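You operate a simulated robot arm through the tools that you are given. There is no shell and no other tool.

Carry out the task below with a simulated robot arm. There is one attempt and no reset: what you move stays moved.

JOB
Dye the middle of the sample on the light box, light it and file it by its pinholes.
Fine: dauber from the pad and back; more than one hole means rework; lamp off; leave the other samples. Set down upright: wooden dauber. A coat counts when it lies all over at full strength: go over it till it gets no stronger.

The check looks at the end state, three seconds after you hand in, the way a careful person would. Anything else that was tipped, shoved, dropped, spilled or broken makes it a failure.

ROBOT AND FRAMES
A 7-joint arm with a two-finger parallel gripper, fixed in place. Base frame: the origin is at the foot of the arm, x ahead of it, y to its left, z up; the work surface is at about z = 850. Readings come in mm, degrees, newtons and seconds.
With the tool pointing down near the work surface it reaches from about 240 to 680 mm from the base axis. Its first joint turns from -66.0 to 66.0 degrees. Payload 2.4 kg.
Tool frame: the origin (TCP) lies between the finger pads and is the grasp point; the fingertips stand 30 mm ahead of it; z points along the fingers, y is the line along which they close. Largest opening 94 mm; finger width 28, thickness 10; the body of the gripper, 50 by 96 mm, starts 55 mm behind the TCP.
Orientation is told as [roll, pitch, yaw] about the base's x, y, z axes, in that order, counted from this pose: with the fingers straight down and closing along the base's y, the tool's x points along the base's -x, its y along +y and its z along -z.

CONTROLS
- The arm moves only by the tool play_rows. Its arguments are lists of equal length, an entry for each row: "xyz": the shift along the tool's x, y, z in mm, a list of three; "rotation": the turn, a rotation vector about the tool's x, y, z in rad, a list of three; "gripper": the gripper command, from -1 (shut) to 1 (fully open), values between in proportion. In form: {"xyz": [[x, y, z], ...], "rotation": [[wx, wy, wz], ...], "gripper": [gripper, ...]}. A call has 1 to 20 rows; each row shifts and turns the commanded pose from where the row before left it, along the tool's axes as they then stand. A row lasts 0.2 s, in which the tool goes at most 50 mm and 8.6 degrees; a call with a longer step from one row to the next is refused whole, and so is a gripper value outside its range. Where a pose cannot be reached the arm comes as near as it can. A force on the tool above 40 N (or 10 N above the force at the start of the call, whichever is more), or a blocked arm, ends the call early, and 0.2 s more pass. Each finger travels about 153 mm/s and halts on what it meets, pressing with about 26 N; the grip force reading is that of the motor and also rises with nothing between the fingers. The clock runs only during rows and for 0.2 s after the last one: add rows that do not move to give the fingers time. The reply holds the time, the measured pose of the TCP, the force on the tool along the base axes, the opening and the grip force, in the units named above and with some noise, with the torque about the TCP (base axes, N m) and any sound that the robot's microphone picked up.
- Cameras (640 x 400 px; columns grow to the right, rows downward): "scene" is fixed at [11.8, 457.8, 1439.9]; the picture's right is [-0.93, -0.36, 0.00], its down [-0.22, 0.57, -0.79] and it looks along [0.29, -0.74, -0.61] (base axes); focal length 290 px, centre (320, 200). "wrist" rides on the gripper at [76, 14, -103] in the tool frame; the picture's right is [-0.18, 0.98, 0.00], its down [-0.75, -0.14, -0.64] and it looks along [-0.63, -0.12, 0.77] (tool axes); focal length 243 px, centre (320, 200). There is no depth. A picture from a camera that has moved, and an enlarged one, comes with that camera's place and axes in the base frame and with its lens.
- grab_frame(camera): a new picture of that camera. It takes no simulated time.
- zoom(camera, box): a new picture of the part [left, top, right, bottom] of that camera's present view, enlarged. It takes no simulated time.
- close_job(): hands the job in; it is judged then, once.

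Nothing tells you positions but the pictures and the camera data. Unless the task says otherwise, let go and move clear before handing in.

The tools are called as name(argument=value, ...) on one line, values as JSON. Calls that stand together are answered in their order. play_rows: Moves the arm, as the interface text tells. Its arguments: {"type":"object","properties":{"xyz":{"type":"array"},"rotation":{"type":"array"},"gripper":{"type":"array"}},"required":["xyz","rotation","gripper"]} The other tools are called the same way: grab_frame (camera) takes a picture; zoom (camera, box) takes an enlarged picture of a part of a camera's view; close_job () hands the job in.

At the start:

```text
t: 0.0
eef_pos: [449.0, -44.5, 1234.3]
orientation: [0.0, 0.0, 0.0]
ft_force: [-0.7, 0.1, 0.3]
ft_torque: [-0.02, 0.0, -0.02]
finger_gap: 94.0
gripper_force: 0.0
```

scene: 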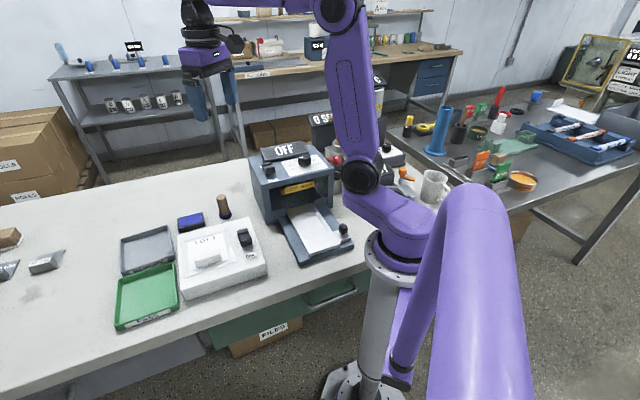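
wrist: 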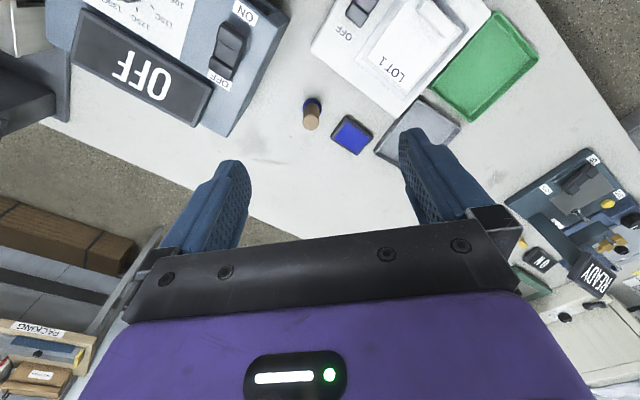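

The bench shows a light box marked LOT 1 with a sample, an ink pad, a wooden dauber, a grey tray and a green tray, and a machine with a lamp sign reading OFF. I'll look closer before moving.

zoom(camera="scene", box=[100, 180, 300, 340])

zoom(camera="scene", box=[230, 120, 390, 270])

zoom(camera="wrist", box=[290, 0, 550, 170])

zoom(camera="wrist", box=[50, 0, 310, 170])

zoom(camera="wrist", box=[480, 130, 640, 330])

zoom(camera="scene", box=[0, 180, 120, 320])

```text
2.50 times, centred on (200, 260) of scene
camera zoom: at [11.8, 457.8, 1439.9], right [-0.93, -0.36, 0.0], down [-0.22, 0.57, -0.79], along [0.29, -0.74, -0.61], focal length 725 px, centre (620, 50)
```

zoom: 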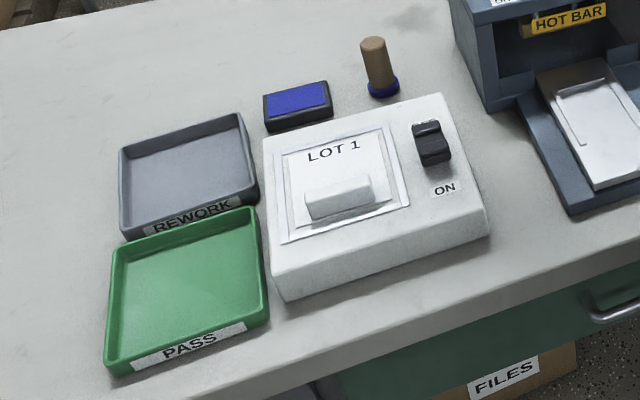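

```text
2.67 times, centred on (310, 195) of scene
camera zoom: at [11.8, 457.8, 1439.9], right [-0.93, -0.36, 0.0], down [-0.22, 0.57, -0.79], along [0.29, -0.74, -0.61], focal length 773 px, centre (347, 213)
```

zoom: 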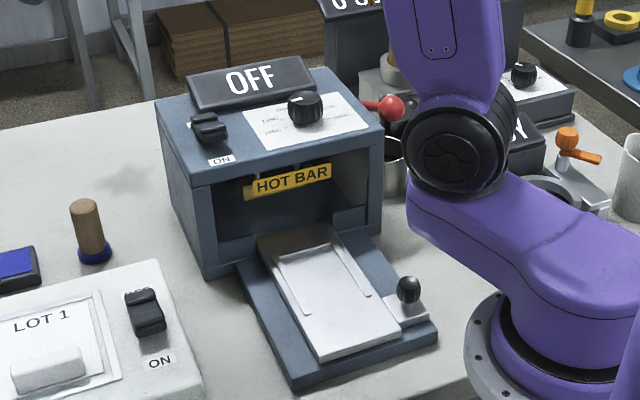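

```text
2.35 times, centred on (420, 85) of wrist
camera zoom: at [372.9, -30.9, 1335.0], right [0.18, 0.98, 0.0], down [0.75, -0.14, 0.64], along [0.63, -0.12, -0.77], focal length 571 px, centre (85, 471)
```

zoom: 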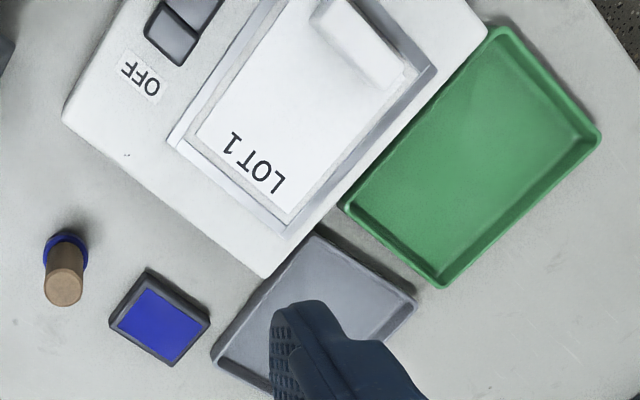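

```text
2.35 times, centred on (180, 85) of wrist
camera zoom: at [372.9, -30.9, 1335.0], right [0.18, 0.98, 0.0], down [0.75, -0.14, 0.64], along [0.63, -0.12, -0.77], focal length 571 px, centre (649, 471)
```

zoom: 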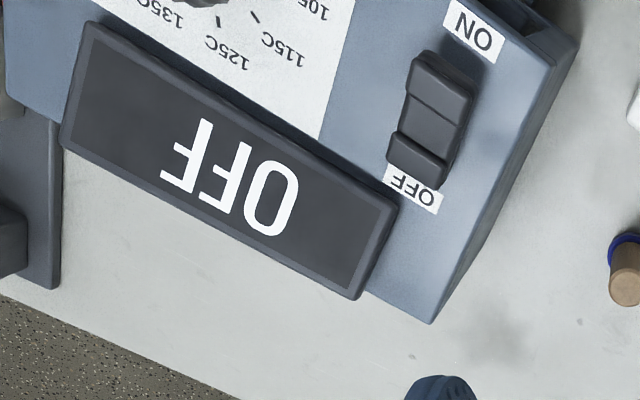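

```text
2.00 times, centred on (560, 230) of wrist
camera zoom: at [372.9, -30.9, 1335.0], right [0.18, 0.98, 0.0], down [0.75, -0.14, 0.64], along [0.63, -0.12, -0.77], focal length 485 px, centre (-160, 140)
```

zoom: 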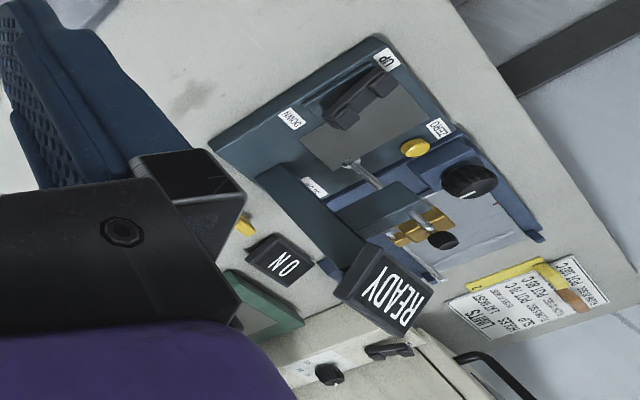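

```text
2.86 times, centred on (60, 250) of scene
camera zoom: at [11.8, 457.8, 1439.9], right [-0.93, -0.36, 0.0], down [-0.22, 0.57, -0.79], along [0.29, -0.74, -0.61], focal length 828 px, centre (1063, 57)
```

zoom: 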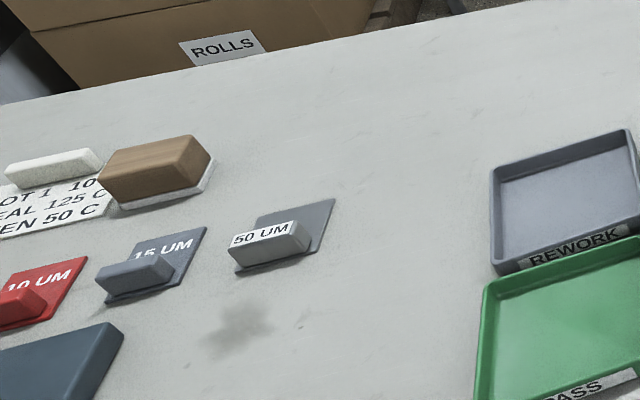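

I estimate the light box is near (414, 104), the dauber near (530, -75), the REWORK tray near (647, 119) and the PASS tray near (533, 233). Next I'll move above the light box for a closer view.

play_rows(xyz=[[7, 28, 26], [7, 28, 26], [7, 28, 26], [7, 28, 26], [6, 27.5, 30], [0, 0, 0]], rotation=[[0, 0, 0], [0, 0, 0], [0, 0, 0], [0, 0, 0], [0, 0, 0], [0, 0, 0]], gripper=[1, 1, 1, 1, 1, 1])

grab_frame(camera="wrist")

zoom(camera="wrist", box=[160, 0, 480, 200])

```text
t: 1.4
eef_pos: [414.0, 93.3, 1100.4]
orientation: [-0.1, 0.1, 0.0]
ft_force: [0.9, 0.5, 0.6]
ft_torque: [0.02, 0.02, -0.03]
finger_gap: 93.9
gripper_force: 0.0
```

```text
taken
camera wrist: at [337.8, 107.9, 1200.6], right [0.18, 0.98, 0.0], down [0.75, -0.14, 0.64], along [0.63, -0.12, -0.77], focal length 243 px, centre (320, 200)
```

wrist: 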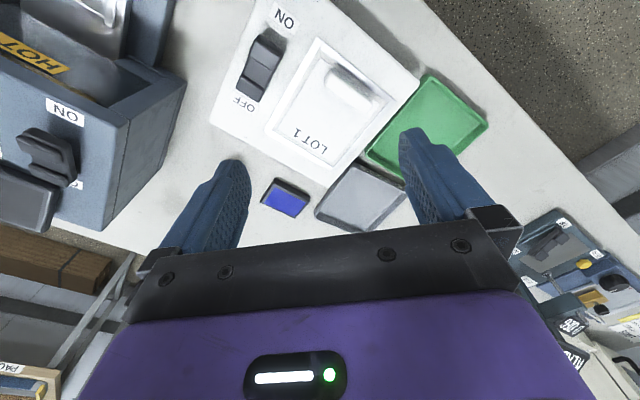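

```text
2.00 times, centred on (320, 100) of wrist
camera zoom: at [337.8, 107.9, 1200.6], right [0.18, 0.98, 0.0], down [0.75, -0.14, 0.64], along [0.63, -0.12, -0.77], focal length 485 px, centre (320, 400)
```

zoom: 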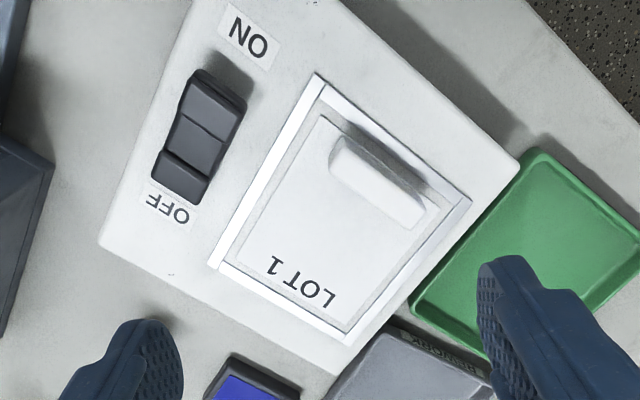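

The sample is a white plate in a recess on the light box, with a bar grip at one end and "LOT 1" at the other. Next I'll look closely at the dauber and the pad.

play_rows(xyz=[[-20, -34, 20], [-20, -34, 20], [-20, -34, 15], [-20, -34, 15], [-20, -34, 10], [0, 0, 0]], rotation=[[0, 0, 0], [0, 0, 0], [0, 0, 0], [0, 0, 0], [0, 0, 0], [0, 0, 0]], gripper=[1, 1, 1, 1, 1, 1])

grab_frame(camera="wrist")

zoom(camera="wrist", box=[220, 0, 460, 150])

```text
t: 2.8
eef_pos: [518.0, -77.5, 1020.9]
orientation: [0.0, 0.0, 0.1]
ft_force: [0.3, -0.2, -0.1]
ft_torque: [-0.01, 0.01, 0.02]
finger_gap: 94.0
gripper_force: 0.1
```

```text
taken
camera wrist: at [440.2, -62.3, 1121.9], right [0.18, 0.98, 0.0], down [0.75, -0.14, 0.64], along [0.63, -0.12, -0.77], focal length 243 px, centre (320, 200)
```

wrist: 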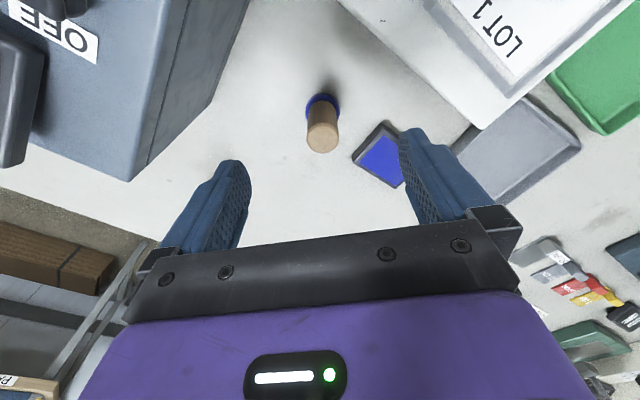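

```text
2.67 times, centred on (340, 75) of wrist
camera zoom: at [440.2, -62.3, 1121.9], right [0.18, 0.98, 0.0], down [0.75, -0.14, 0.64], along [0.63, -0.12, -0.77], focal length 647 px, centre (267, 533)
```

zoom: 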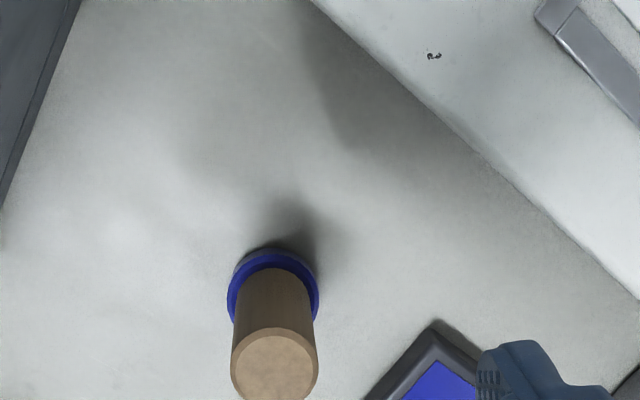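

The dauber stands upright at about (534, -77) and is roughly 72 mm tall. It has a 28 mm handle and a 37 mm blue head. Next I'll look at the pad.

play_rows(xyz=[[-27, 29, 0], [-27, 29, 0], [0, 0, 0]], rotation=[[0, 0, 0], [0, 0, 0], [0, 0, 0]], gripper=[1, 1, 1])

grab_frame(camera="wrist")

zoom(camera="wrist", box=[220, 30, 460, 180])

```text
t: 3.6
eef_pos: [571.4, -16.5, 1020.7]
orientation: [0.0, 0.0, -0.1]
ft_force: [0.6, 0.9, 0.0]
ft_torque: [0.0, 0.0, -0.02]
finger_gap: 93.8
gripper_force: 0.1
```

```text
taken
camera wrist: at [493.1, -2.7, 1122.6], right [0.18, 0.98, 0.0], down [0.75, -0.14, 0.64], along [0.63, -0.12, -0.77], focal length 243 px, centre (320, 200)
```

wrist: 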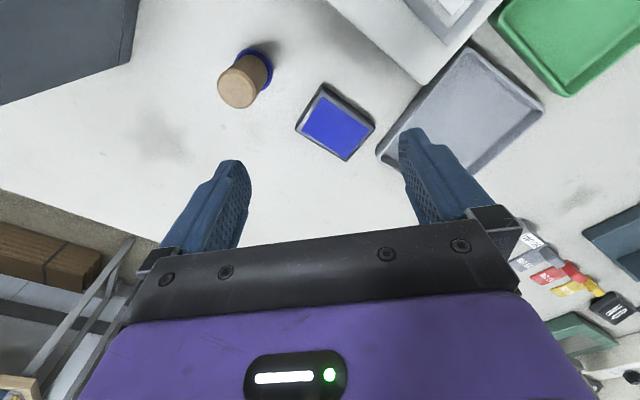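

```text
2.67 times, centred on (340, 105) of wrist
camera zoom: at [493.1, -2.7, 1122.6], right [0.18, 0.98, 0.0], down [0.75, -0.14, 0.64], along [0.63, -0.12, -0.77], focal length 647 px, centre (267, 453)
```

zoom: 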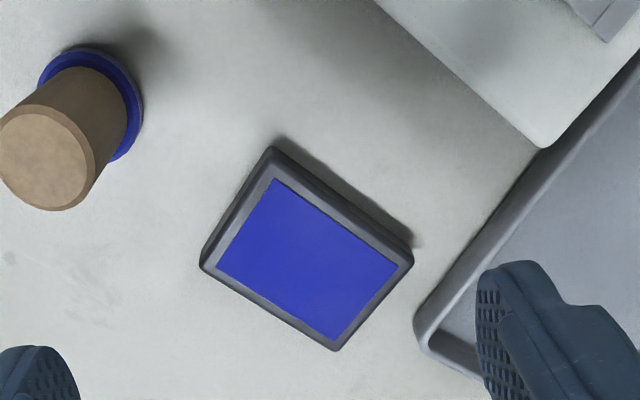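

The pad's ink face is about 60 x 40 mm, centred near (604, -6). I'll go back over the dauber, narrow the fingers and check alignment before going down.

play_rows(xyz=[[18, -30, 0], [18, -30, 0], [0, 0, 30], [0, 0, 0]], rotation=[[0, 0, 0], [0, 0, 0], [0, 0, 0], [0, 0, 0]], gripper=[0.3, 0.3, 0.3, 0.3])

grab_frame(camera="wrist")

grab_frame(camera="scene")

```text
t: 4.6
eef_pos: [534.0, -78.2, 991.0]
orientation: [0.0, 0.0, 0.0]
ft_force: [-0.3, 0.6, 0.5]
ft_torque: [0.0, 0.02, -0.01]
finger_gap: 61.0
gripper_force: 0.0
```

```text
taken
camera wrist: at [456.4, -63.8, 1091.9], right [0.18, 0.98, 0.0], down [0.75, -0.14, 0.64], along [0.63, -0.12, -0.77], focal length 243 px, centre (320, 200)
```

wrist: 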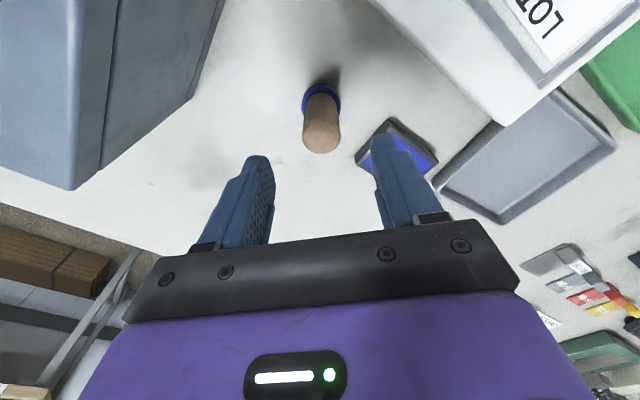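

```text
taken
```

scene: 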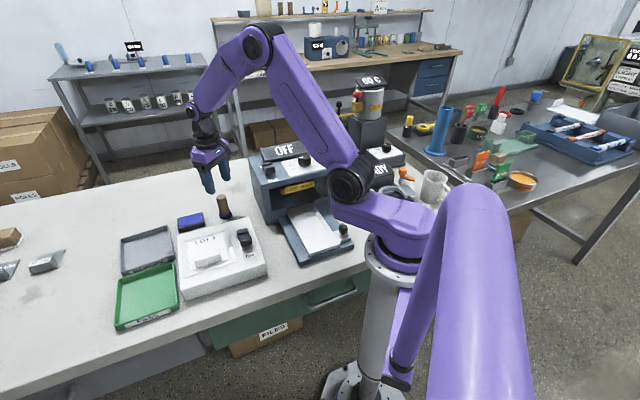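

The gripper is aligned with the dauber, so I'll go down and grip it.

play_rows(xyz=[[-2, 0.5, 30], [0, 0, 30], [0, 0, 28], [0, 0, 0], [0, 0, 0]], rotation=[[0, 0, 0], [0, 0, 0], [0, 0, 0], [0, 0, 0], [0, 0, 0]], gripper=[0.3, 0.3, 0.3, 0.3, 0.3])

grab_frame(camera="wrist")

zoom(camera="scene", box=[160, 130, 290, 230])

```text
t: 5.8
eef_pos: [537.1, -75.1, 903.1]
orientation: [0.0, -0.1, 0.0]
ft_force: [0.1, -0.1, -0.3]
ft_torque: [-0.03, -0.02, 0.0]
finger_gap: 61.3
gripper_force: 0.0
```

```text
taken
camera wrist: at [459.5, -62.0, 1003.8], right [0.18, 0.98, 0.0], down [0.75, -0.14, 0.64], along [0.63, -0.12, -0.77], focal length 243 px, centre (320, 200)
```

wrist: 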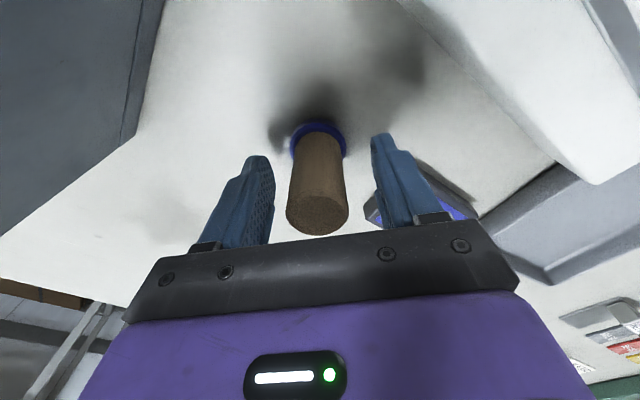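

```text
4.00 times, centred on (225, 180) of scene
camera zoom: at [11.8, 457.8, 1439.9], right [-0.93, -0.36, 0.0], down [-0.22, 0.57, -0.79], along [0.29, -0.74, -0.61], focal length 1159 px, centre (700, 280)
```

zoom: 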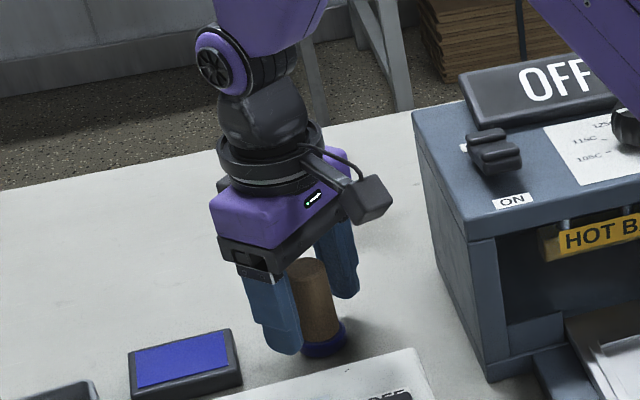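

The dauber sits between the fingers. I'll close the gripper.

play_rows(xyz=[[1.5, -1.5, 0], [0, 0, 0], [0, 0, 0], [0, 0, 0]], rotation=[[0, 0, 0], [0, 0, 0], [0, 0, 0], [0, 0, 0]], gripper=[0.3, -0.3, -1, -1])

grab_frame(camera="wrist")

```text
t: 6.8
eef_pos: [534.2, -78.1, 901.9]
orientation: [0.0, 0.0, 0.1]
ft_force: [-1.1, 0.5, -0.3]
ft_torque: [0.01, 0.01, 0.02]
finger_gap: 29.4
gripper_force: 25.8
```

```text
taken
camera wrist: at [457.6, -63.8, 1003.6], right [0.18, 0.98, 0.0], down [0.75, -0.14, 0.64], along [0.63, -0.12, -0.77], focal length 243 px, centre (320, 200)
```

wrist: 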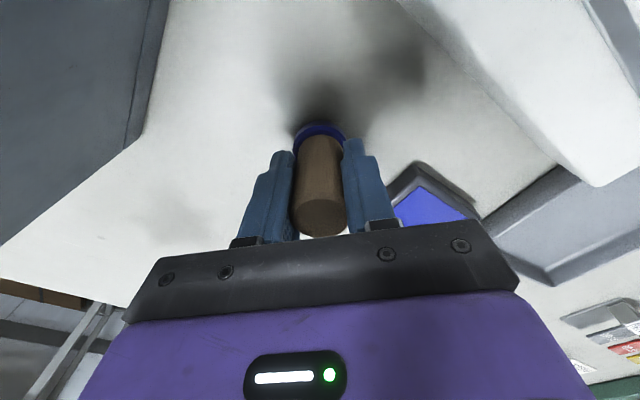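

I have the dauber: the gap reads 29 mm at 26 N. I'll lift it, move it above the pad and check.

play_rows(xyz=[[0, 0, -30], [0, 0, -20], [-24, 24, 0], [-23, 24, 0], [-23, 23.5, 0], [0, 0, 0]], rotation=[[0, 0, 0], [0, 0, 0], [0, 0, 0], [0, 0, 0], [0, 0, 0], [0, 0, 0]], gripper=[-1, -1, -1, -1, -1, -1])

grab_frame(camera="wrist")

zoom(camera="scene", box=[140, 150, 270, 250])

```text
t: 8.2
eef_pos: [604.9, -7.3, 950.4]
orientation: [-0.1, 0.0, 0.0]
ft_force: [-0.3, -0.4, -0.3]
ft_torque: [0.05, 0.0, 0.02]
finger_gap: 29.0
gripper_force: 25.9
```

```text
taken
camera wrist: at [528.1, 7.2, 1052.3], right [0.18, 0.98, 0.0], down [0.75, -0.14, 0.64], along [0.63, -0.12, -0.77], focal length 243 px, centre (320, 200)
```

wrist: 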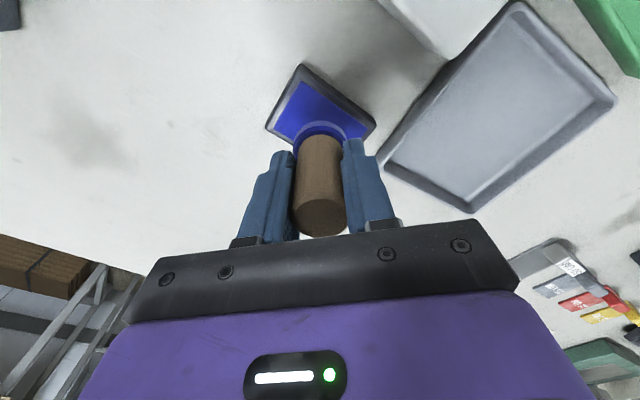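

```text
4.00 times, centred on (205, 200) of scene
camera zoom: at [11.8, 457.8, 1439.9], right [-0.93, -0.36, 0.0], down [-0.22, 0.57, -0.79], along [0.29, -0.74, -0.61], focal length 1159 px, centre (780, 200)
```

zoom: 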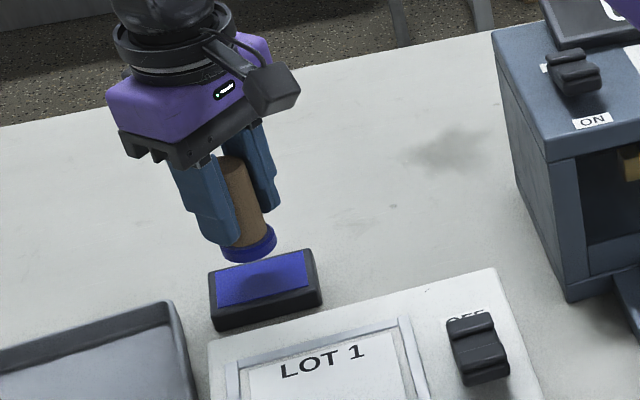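

The dauber is centred over the pad. I'll go down gently until the force rises.

play_rows(xyz=[[-1, 0, 12], [0, 0, 10], [0, 0, 4], [0, 0, 2], [0, 0, 0]], rotation=[[0, 0, 0], [0, 0, 0], [0, 0, 0], [0, 0, 0], [0, 0, 0]], gripper=[-1, -1, -1, -1, -1])

zoom(camera="scene", box=[140, 150, 270, 250])

```text
t: 9.4
eef_pos: [607.0, -7.7, 923.6]
orientation: [0.1, 0.0, 0.0]
ft_force: [-0.7, -1.0, -1.5]
ft_torque: [-0.01, 0.03, -0.02]
finger_gap: 29.4
gripper_force: 25.8
```

```text
4.00 times, centred on (205, 200) of scene
camera zoom: at [11.8, 457.8, 1439.9], right [-0.93, -0.36, 0.0], down [-0.22, 0.57, -0.79], along [0.29, -0.74, -0.61], focal length 1159 px, centre (780, 200)
```

zoom: 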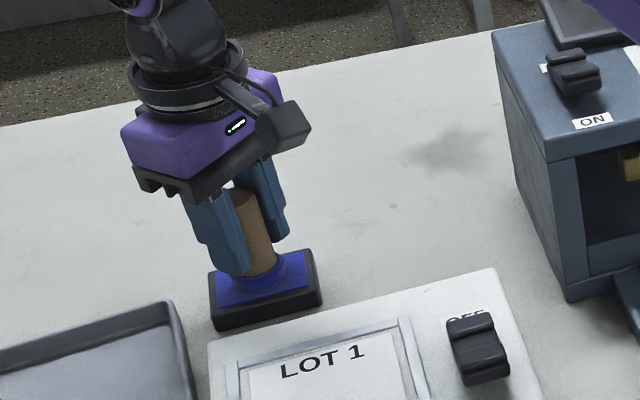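

The dauber looks almost in contact, so I'll continue in 1 mm steps.

play_rows(xyz=[[0, 0, 1], [0, 0, 1], [0, 0, 1], [0, 0, 0]], rotation=[[0, 0, 0], [0, 0, 0], [0, 0, 0], [0, 0, 0]], gripper=[-1, -1, -1, -1])

```text
t: 10.4
eef_pos: [606.3, -7.7, 920.9]
orientation: [0.0, 0.0, 0.0]
ft_force: [-0.1, 0.2, -0.6]
ft_torque: [0.04, 0.01, 0.0]
finger_gap: 29.0
gripper_force: 26.1
```

play_rows(xyz=[[0, 0, 1], [0, 0, 1], [0, 0, 1], [0, 0, 0]], rotation=[[0, 0, 0], [0, 0, 0], [0, 0, 0], [0, 0, 0]], gripper=[-1, -1, -1, -1])

zoom(camera="scene", box=[140, 150, 270, 250])

```text
t: 11.4
eef_pos: [607.2, -6.1, 918.7]
orientation: [0.0, -0.3, 0.0]
ft_force: [-0.6, -3.1, 24.7]
ft_torque: [-0.21, -0.05, -0.06]
finger_gap: 29.1
gripper_force: 26.1
```

```text
4.00 times, centred on (205, 200) of scene
camera zoom: at [11.3, 457.8, 1440.0], right [-0.93, -0.36, 0.0], down [-0.22, 0.57, -0.79], along [0.29, -0.74, -0.61], focal length 1159 px, centre (780, 200)
```

zoom: 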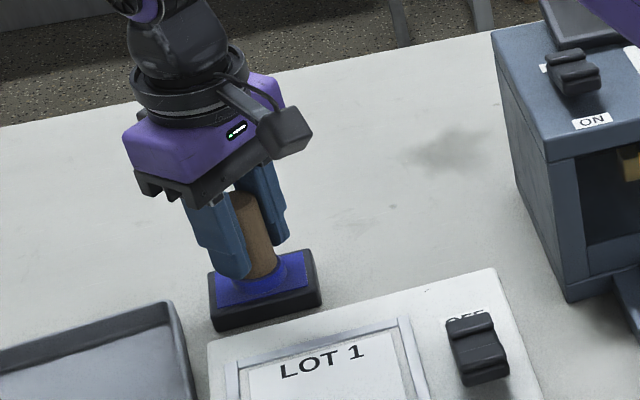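

Contact: about 25 N on the pad. I'll hold briefly so the head takes ink, lift, and carry it above the sample.

play_rows(xyz=[[0, 0, 0], [0, 0, 0], [0, 0, -2], [0, 0, -20], [0, 0, -30], [0, 0, -20], [29, 21, 0], [29, 21, 0], [29, 21, 0], [29, 21, 0], [29, 20, 0], [0, 0, 0]], rotation=[[0, 0, 0], [0, 0, 0], [0, 0, 0], [0, 0, 0], [0, 0, 0], [0, 0, 0], [0, 0, 0], [0, 0, 0], [0, 0, 0], [0, 0, 0], [0, 0, 0], [0, 0, 0]], gripper=[-1, -1, -1, -1, -1, -1, -1, -1, -1, -1, -1, -1])

grab_frame(camera="wrist")

zoom(camera="wrist", box=[200, 0, 440, 150])

zoom(camera="scene", box=[140, 150, 300, 310])

```text
t: 14.0
eef_pos: [458.4, 98.5, 989.8]
orientation: [0.1, 0.0, 0.0]
ft_force: [0.1, 0.2, -1.3]
ft_torque: [0.0, -0.02, 0.01]
finger_gap: 29.4
gripper_force: 25.7
```

```text
taken
camera wrist: at [381.1, 113.7, 1091.1], right [0.18, 0.98, 0.0], down [0.75, -0.14, 0.64], along [0.63, -0.12, -0.77], focal length 243 px, centre (320, 200)
```

wrist: 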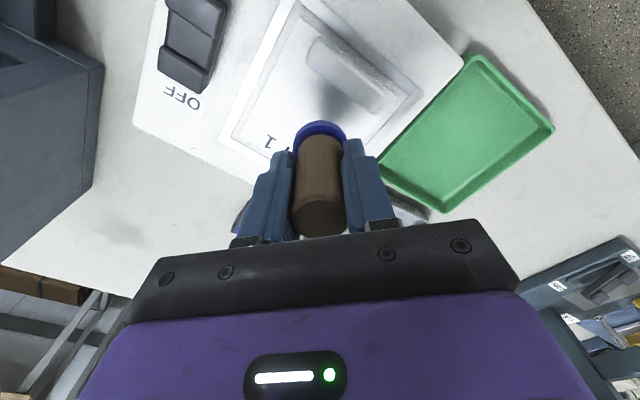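

```text
2.67 times, centred on (320, 75) of wrist
camera zoom: at [381.1, 113.7, 1091.1], right [0.18, 0.98, 0.0], down [0.75, -0.14, 0.64], along [0.63, -0.12, -0.77], focal length 647 px, centre (320, 533)
```

zoom: 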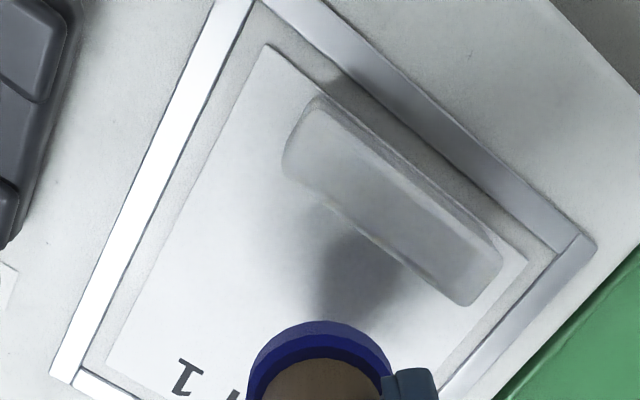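

```text
2.50 times, centred on (220, 230) of scene
camera zoom: at [11.8, 457.8, 1439.9], right [-0.93, -0.36, 0.0], down [-0.22, 0.57, -0.79], along [0.29, -0.74, -0.61], focal length 725 px, centre (570, 125)
```

zoom: 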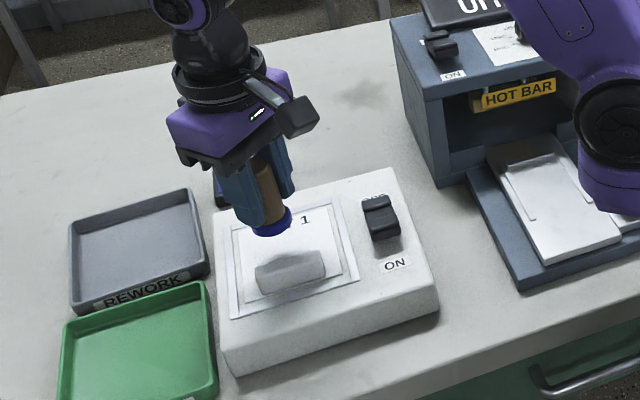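

The sample is about 93 x 103 mm, centred near (459, 95) and turned about 45°. The bar grip stands tall beside the middle. I'll turn the gripper to line up with the bar so the fingers clear it.

play_rows(xyz=[[0, 0, 0], [0, 0, 0], [0, 0, 0], [0, 0, 0], [0, 0, 0], [0, 0, 0], [0, 0, 0]], rotation=[[0, 0, 0.1295], [0, 0, 0.1295], [0, 0, 0.1295], [0, 0, 0.1295], [0, 0, 0.1295], [0, 0, 0.1295], [0, 0, 0]], gripper=[-1, -1, -1, -1, -1, -1, -1])

grab_frame(camera="wrist")

zoom(camera="scene", box=[160, 170, 290, 300])

```text
t: 15.6
eef_pos: [461.4, 97.7, 988.7]
orientation: [0.0, 0.0, -44.6]
ft_force: [-0.5, 0.7, -0.6]
ft_torque: [0.01, 0.04, 0.0]
finger_gap: 29.0
gripper_force: 26.2
```

```text
taken
camera wrist: at [415.4, 160.9, 1090.9], right [0.82, 0.57, 0.0], down [0.44, -0.63, 0.64], along [0.37, -0.53, -0.77], focal length 243 px, centre (320, 200)
```

wrist: 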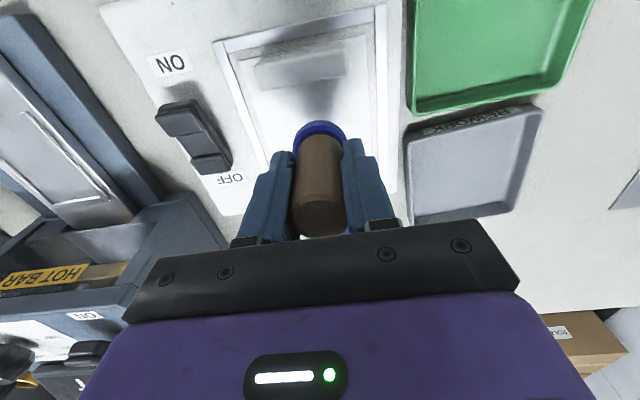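

```text
3.08 times, centred on (225, 235) of scene
camera zoom: at [11.8, 457.8, 1439.9], right [-0.93, -0.36, 0.0], down [-0.22, 0.57, -0.79], along [0.29, -0.74, -0.61], focal length 892 px, centre (612, 92)
```

zoom: 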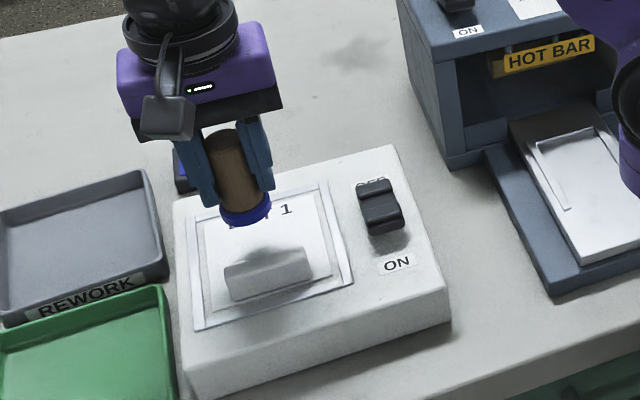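

zoom(camera="wrist", box=[200, 0, 424, 140])

```text
2.86 times, centred on (312, 70) of wrist
camera zoom: at [415.4, 160.9, 1090.9], right [0.82, 0.57, 0.0], down [0.44, -0.63, 0.64], along [0.37, -0.53, -0.77], focal length 693 px, centre (343, 571)
```

zoom: 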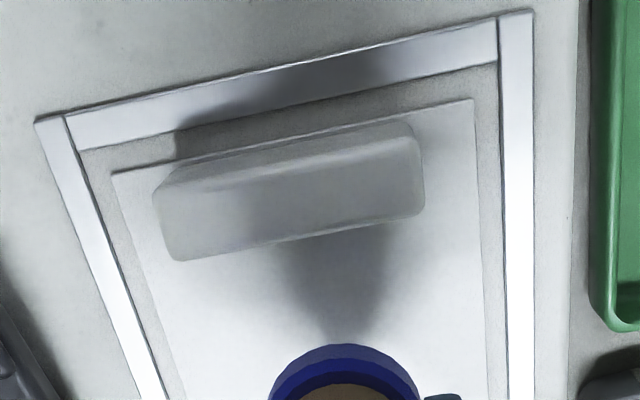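

The gripper lines up with the sample; the sample's centre is about 5.5 mm to the tool's -y side. I'll correct for that and go down towards it.

play_rows(xyz=[[-1, -5.5, 0], [0, 0, 20], [0, 0, 16], [0, 0, 0]], rotation=[[0, 0, 0], [0, 0, 0], [0, 0, 0], [0, 0, 0]], gripper=[-1, -1, -1, -1])

grab_frame(camera="wrist")

zoom(camera="scene", box=[160, 170, 290, 300])

```text
t: 16.6
eef_pos: [456.0, 91.6, 953.8]
orientation: [-0.1, 0.0, -44.4]
ft_force: [0.4, 0.2, -2.0]
ft_torque: [0.0, 0.03, 0.03]
finger_gap: 29.2
gripper_force: 26.1
```

```text
taken
camera wrist: at [411.1, 155.5, 1054.6], right [0.82, 0.57, 0.0], down [0.44, -0.63, 0.64], along [0.37, -0.53, -0.77], focal length 243 px, centre (320, 200)
```

wrist: 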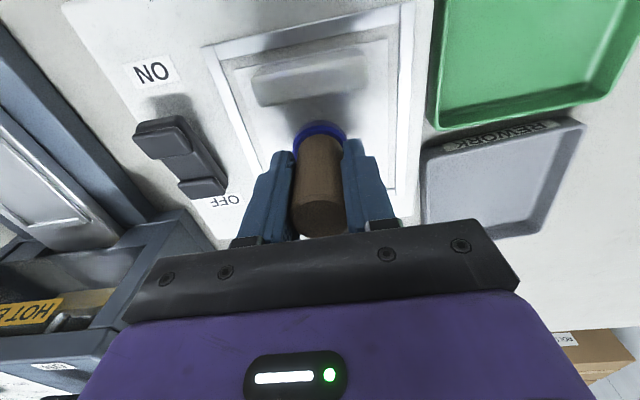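

```text
3.08 times, centred on (225, 235) of scene
camera zoom: at [11.8, 457.8, 1439.9], right [-0.93, -0.36, 0.0], down [-0.22, 0.57, -0.79], along [0.29, -0.74, -0.61], focal length 892 px, centre (612, 92)
```

zoom: 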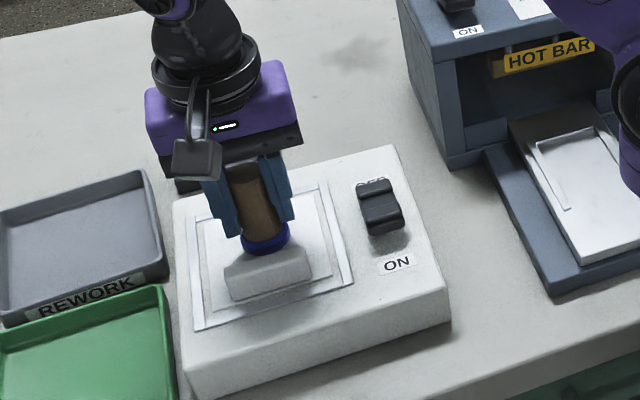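

The position looks right, so I'll go down slowly to contact.

play_rows(xyz=[[0, 0, 3], [0, 0, 2], [0, 0, 2], [0, 0, 2], [0, 0, 0]], rotation=[[0, 0, 0], [0, 0, 0], [0, 0, 0], [0, 0, 0], [0, 0, 0]], gripper=[-1, -1, -1, -1, -1])

zoom(camera="scene", box=[180, 190, 280, 290])

```text
t: 17.8
eef_pos: [456.6, 91.6, 946.7]
orientation: [0.2, 0.0, -44.5]
ft_force: [0.5, -1.5, 23.9]
ft_torque: [-0.13, -0.07, 0.04]
finger_gap: 28.9
gripper_force: 26.1
```

```text
4.00 times, centred on (230, 240) of scene
camera zoom: at [11.4, 457.7, 1440.0], right [-0.93, -0.36, 0.0], down [-0.22, 0.57, -0.79], along [0.29, -0.74, -0.61], focal length 1159 px, centre (680, 40)
```

zoom: 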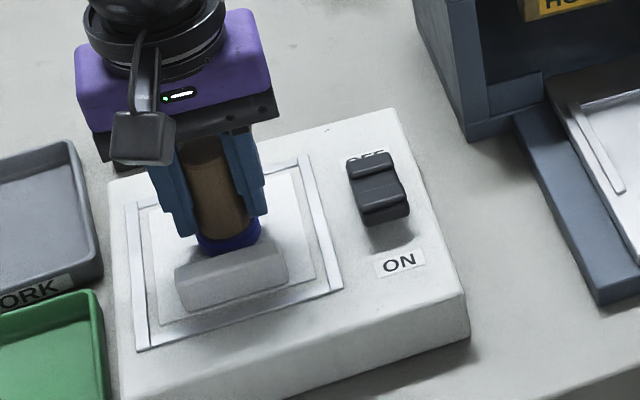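

Contact on the sample at about 24 N. I'll hold briefly, lift and look at the mark.

play_rows(xyz=[[0, 0, 0], [0, 0, 0], [0, 0, -3], [0, 0, -20], [-30, 0, -25], [-25, 0, -15], [-25, 0, 0], [0, 0, 0]], rotation=[[0, 0, 0], [0, 0, 0], [0, 0, 0], [0, 0, 0], [0, 0, 0], [0, 0, 0], [0, 0, 0], [0, 0, 0]], gripper=[-1, -1, -1, -1, -1, -1, -1, -1])

zoom(camera="scene", box=[160, 190, 280, 290])

grab_frame(camera="wrist")

```text
t: 19.6
eef_pos: [514.8, 37.9, 1009.0]
orientation: [0.0, 0.0, -44.5]
ft_force: [0.6, 0.3, -1.5]
ft_torque: [-0.01, 0.0, 0.03]
finger_gap: 29.0
gripper_force: 26.2
```

```text
4.00 times, centred on (220, 240) of scene
camera zoom: at [11.8, 457.8, 1439.9], right [-0.93, -0.36, 0.0], down [-0.22, 0.57, -0.79], along [0.29, -0.74, -0.61], focal length 1159 px, centre (720, 40)
```

zoom: 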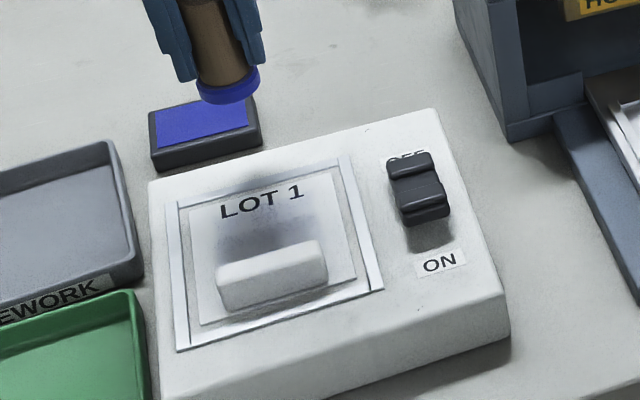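

```text
taken
camera wrist: at [469.1, 101.4, 1110.2], right [0.82, 0.57, 0.0], down [0.44, -0.63, 0.64], along [0.37, -0.53, -0.77], focal length 243 px, centre (320, 200)
```

wrist: 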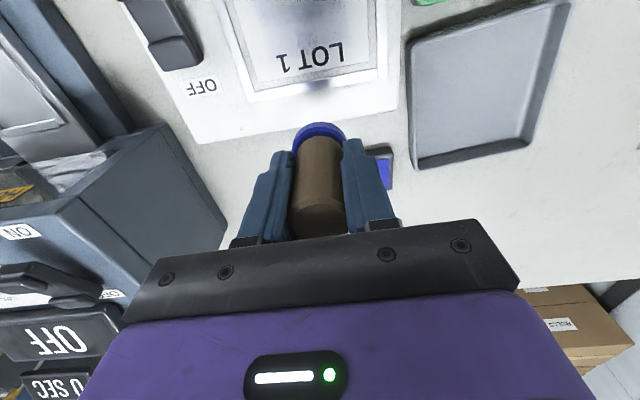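

A faint patch shows in the middle of the sample, but it could be shadow. I'll move for an unshaded view.

play_rows(xyz=[[20, 10, -35], [20, 10, -35], [0, 0, 0]], rotation=[[0, 0, 0], [0, 0, 0], [0, 0, 0]], gripper=[-1, -1, -1])

zoom(camera="scene", box=[160, 190, 280, 290])

zoom(camera="wrist", box=[200, 0, 424, 140])

```text
t: 20.4
eef_pos: [500.8, 80.9, 1078.9]
orientation: [0.1, 0.0, -44.4]
ft_force: [0.1, -0.6, -1.4]
ft_torque: [0.03, -0.01, -0.03]
finger_gap: 29.1
gripper_force: 26.0
```

```text
4.00 times, centred on (220, 240) of scene
camera zoom: at [11.8, 457.8, 1439.9], right [-0.93, -0.36, 0.0], down [-0.22, 0.57, -0.79], along [0.29, -0.74, -0.61], focal length 1159 px, centre (720, 40)
```

zoom: 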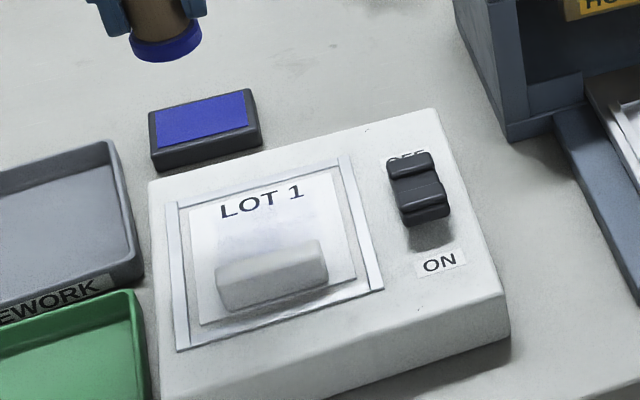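

```text
2.86 times, centred on (312, 70) of wrist
camera zoom: at [455.6, 144.1, 1179.7], right [0.82, 0.57, 0.0], down [0.44, -0.63, 0.64], along [0.37, -0.53, -0.77], focal length 693 px, centre (343, 571)
```

zoom: 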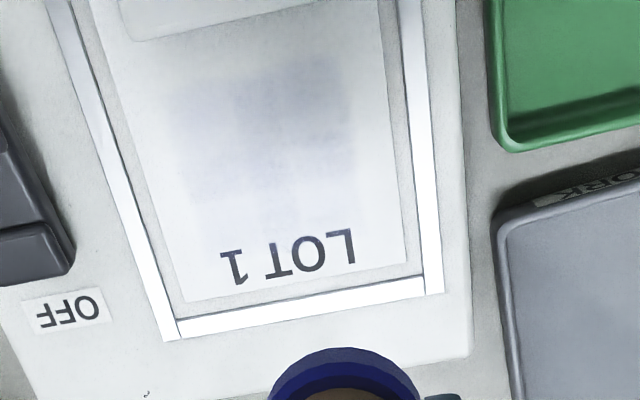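

A faint bluish rectangle, about 60 x 45 mm, now shows in the middle of the sample. I'll zoom in further to see how the dye lies.

zoom(camera="wrist", box=[230, 10, 350, 85])

zoom(camera="scene", box=[200, 225, 260, 270])

```text
5.33 times, centred on (290, 48) of wrist
camera zoom: at [455.6, 144.1, 1179.7], right [0.82, 0.57, 0.0], down [0.44, -0.63, 0.64], along [0.37, -0.53, -0.77], focal length 1294 px, centre (480, 1013)
```

zoom: 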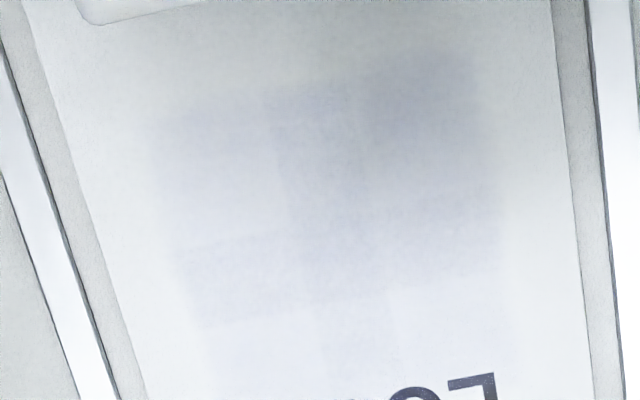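

```text
8.89 times, centred on (230, 248) of scene
camera zoom: at [11.8, 457.8, 1439.9], right [-0.93, -0.36, 0.0], down [-0.22, 0.57, -0.79], along [0.29, -0.74, -0.61], focal length 2576 px, centre (1120, -222)
```

zoom: 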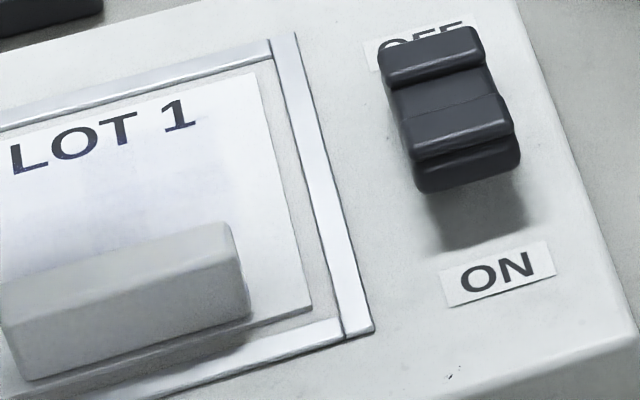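

The faint dye shows as a 3-column grid of cells, so the strength varies from place to place. I'll dab across the area in a row nearest the bar, holding each dab.

play_rows(xyz=[[24, -19, 35], [24, -19.5, 35], [0, 0, 45], [0, 0, 12], [0, 0, 5.5], [0, 0, 0], [0, 0, 0], [0, 0, -6], [0, 18, 0], [0, 0, 6], [0, 0, 0], [0, 0, 0], [0, 0, -6], [0, 18, 0], [0, 0, 6], [0, 0, 0], [0, 0, 0], [0, 0, -6]], rotation=[[0, 0, 0], [0, 0, 0], [0, 0, 0], [0, 0, 0], [0, 0, 0], [0, 0, 0], [0, 0, 0], [0, 0, 0], [0, 0, 0], [0, 0, 0], [0, 0, 0], [0, 0, 0], [0, 0, 0], [0, 0, 0], [0, 0, 0], [0, 0, 0], [0, 0, 0], [0, 0, 0]], gripper=[-1, -1, -1, -1, -1, -1, -1, -1, -1, -1, -1, -1, -1, -1, -1, -1, -1, -1])

zoom(camera="scene", box=[160, 190, 280, 290])

```text
t: 24.2
eef_pos: [464.7, 110.6, 950.4]
orientation: [0.0, 0.0, -44.4]
ft_force: [0.1, -0.2, -1.8]
ft_torque: [0.0, 0.0, -0.02]
finger_gap: 29.0
gripper_force: 26.1
```

```text
4.00 times, centred on (220, 240) of scene
camera zoom: at [11.8, 457.8, 1439.9], right [-0.93, -0.36, 0.0], down [-0.22, 0.57, -0.79], along [0.29, -0.74, -0.61], focal length 1159 px, centre (720, 40)
```

zoom: 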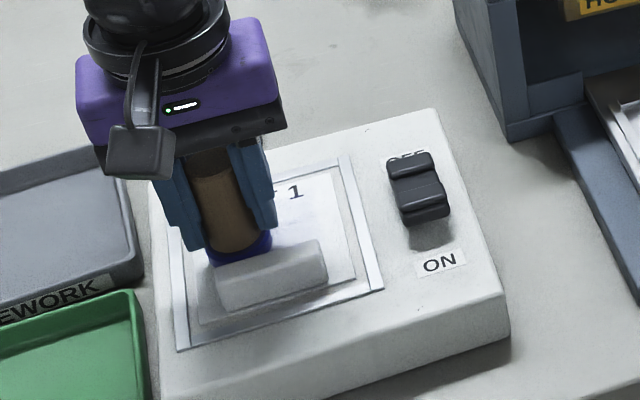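

play_rows(xyz=[[-16, 0, 0], [0, 0, 6], [0, 0, 0], [0, 0, 0], [0, 0, -6], [0, -18, 0], [0, 0, 6], [0, 0, 0], [0, 0, 0], [0, 0, -6], [0, -18, 0], [0, 0, 6], [0, 0, 0], [0, 0, 0], [0, 0, -6], [-25, 20, -40], [-20, 20, -40], [0, 0, -40], [0, 0, 0]], rotation=[[0, 0, 0], [0, 0, 0], [0, 0, 0], [0, 0, 0], [0, 0, 0], [0, 0, 0], [0, 0, 0], [0, 0, 0], [0, 0, 0], [0, 0, 0], [0, 0, 0], [0, 0, 0], [0, 0, 0], [0, 0, 0], [0, 0, 0], [0, 0, 0], [0, 0, 0], [0, 0, 0], [0, 0, 0]], gripper=[-1, -1, -1, -1, -1, -1, -1, -1, -1, -1, -1, -1, -1, -1, -1, -1, -1, -1, -1])

zoom(camera="scene", box=[160, 190, 280, 290])

zoom(camera="wrist", box=[200, 0, 424, 140])

```text
refused: row 16 steps farther than a row can; nothing moved
```

```text
4.00 times, centred on (220, 240) of scene
camera zoom: at [11.8, 457.8, 1439.9], right [-0.93, -0.36, 0.0], down [-0.22, 0.57, -0.79], along [0.29, -0.74, -0.61], focal length 1159 px, centre (720, 40)
```

zoom: 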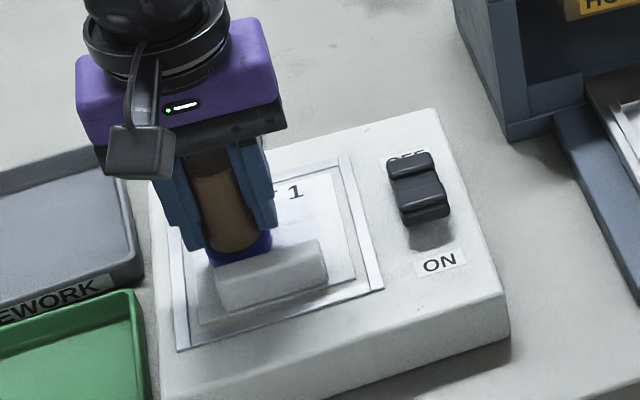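

```text
2.86 times, centred on (312, 70) of wrist
camera zoom: at [418.8, 174.3, 1051.7], right [0.82, 0.57, 0.0], down [0.44, -0.63, 0.64], along [0.37, -0.53, -0.77], focal length 693 px, centre (343, 571)
```

zoom: 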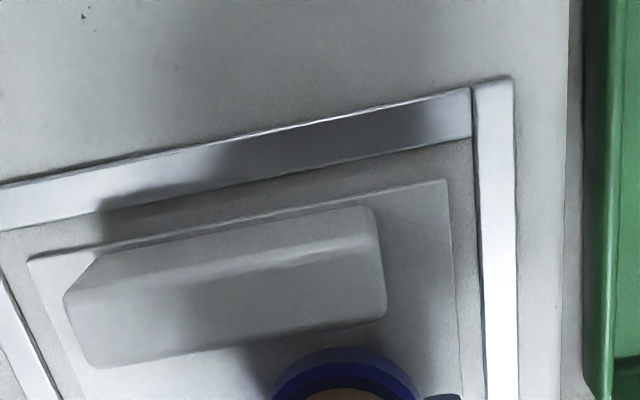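

That call was refused because one step was too long. I'll resend it with smaller steps.

play_rows(xyz=[[-16, 0, 0], [0, 0, 6], [0, 0, 0], [0, 0, 0], [0, 0, -6], [0, -18, 0], [0, 0, 6], [0, 0, 0], [0, 0, 0], [0, 0, -6], [0, -18, 0], [0, 0, 6], [0, 0, 0], [0, 0, 0], [0, 0, -20], [-10, 12.5, -38], [-11, 13, -37], [-11, 13, -37], [0, 0, 0]], rotation=[[0, 0, 0], [0, 0, 0], [0, 0, 0], [0, 0, 0], [0, 0, 0], [0, 0, 0], [0, 0, 0], [0, 0, 0], [0, 0, 0], [0, 0, 0], [0, 0, 0], [0, 0, 0], [0, 0, 0], [0, 0, 0], [0, 0, 0], [0, 0, 0], [0, 0, 0], [0, 0, 0], [0, 0, 0]], gripper=[-1, -1, -1, -1, -1, -1, -1, -1, -1, -1, -1, -1, -1, -1, -1, -1, -1, -1, -1])

zoom(camera="scene", box=[160, 190, 280, 290])

zoom(camera="wrist", box=[200, 0, 424, 140])

zoom(camera="wrist", box=[230, 10, 350, 85])

```text
t: 28.2
eef_pos: [499.8, 77.9, 1076.6]
orientation: [0.1, 0.0, -44.5]
ft_force: [-0.6, -0.4, -1.8]
ft_torque: [0.01, 0.03, 0.03]
finger_gap: 28.8
gripper_force: 26.3
```

```text
4.00 times, centred on (220, 240) of scene
camera zoom: at [11.8, 457.8, 1439.9], right [-0.93, -0.36, 0.0], down [-0.22, 0.57, -0.79], along [0.29, -0.74, -0.61], focal length 1159 px, centre (720, 40)
```

zoom: 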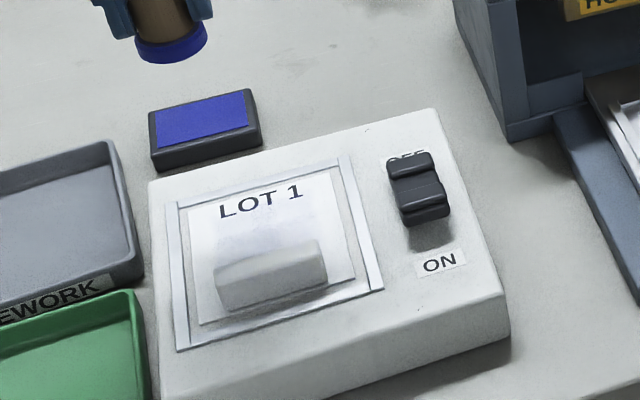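

```text
2.86 times, centred on (312, 70) of wrist
camera zoom: at [453.8, 142.6, 1177.4], right [0.82, 0.57, 0.0], down [0.44, -0.63, 0.64], along [0.37, -0.53, -0.77], focal length 693 px, centre (343, 571)
```

zoom: 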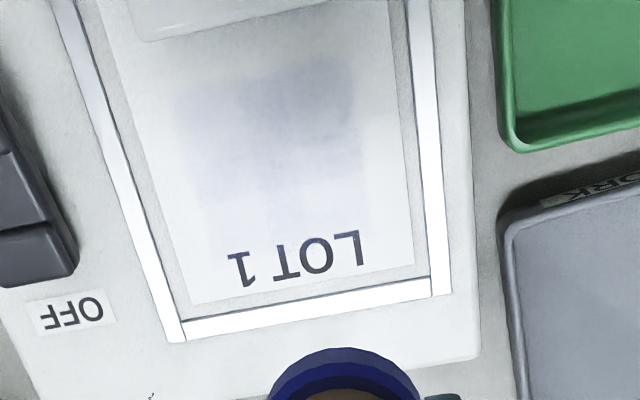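

```text
5.33 times, centred on (290, 48) of wrist
camera zoom: at [453.8, 142.6, 1177.4], right [0.82, 0.57, 0.0], down [0.44, -0.63, 0.64], along [0.37, -0.53, -0.77], focal length 1294 px, centre (480, 1013)
```

zoom: 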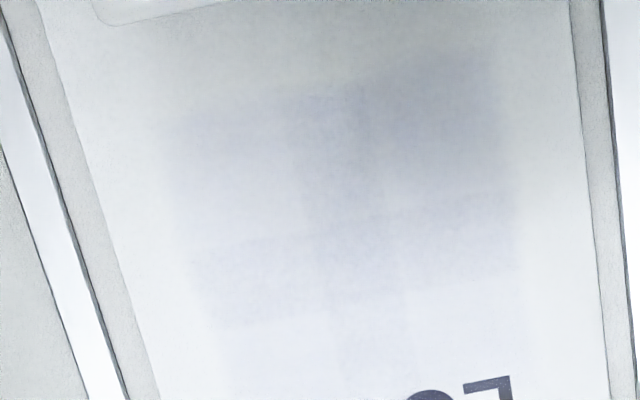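

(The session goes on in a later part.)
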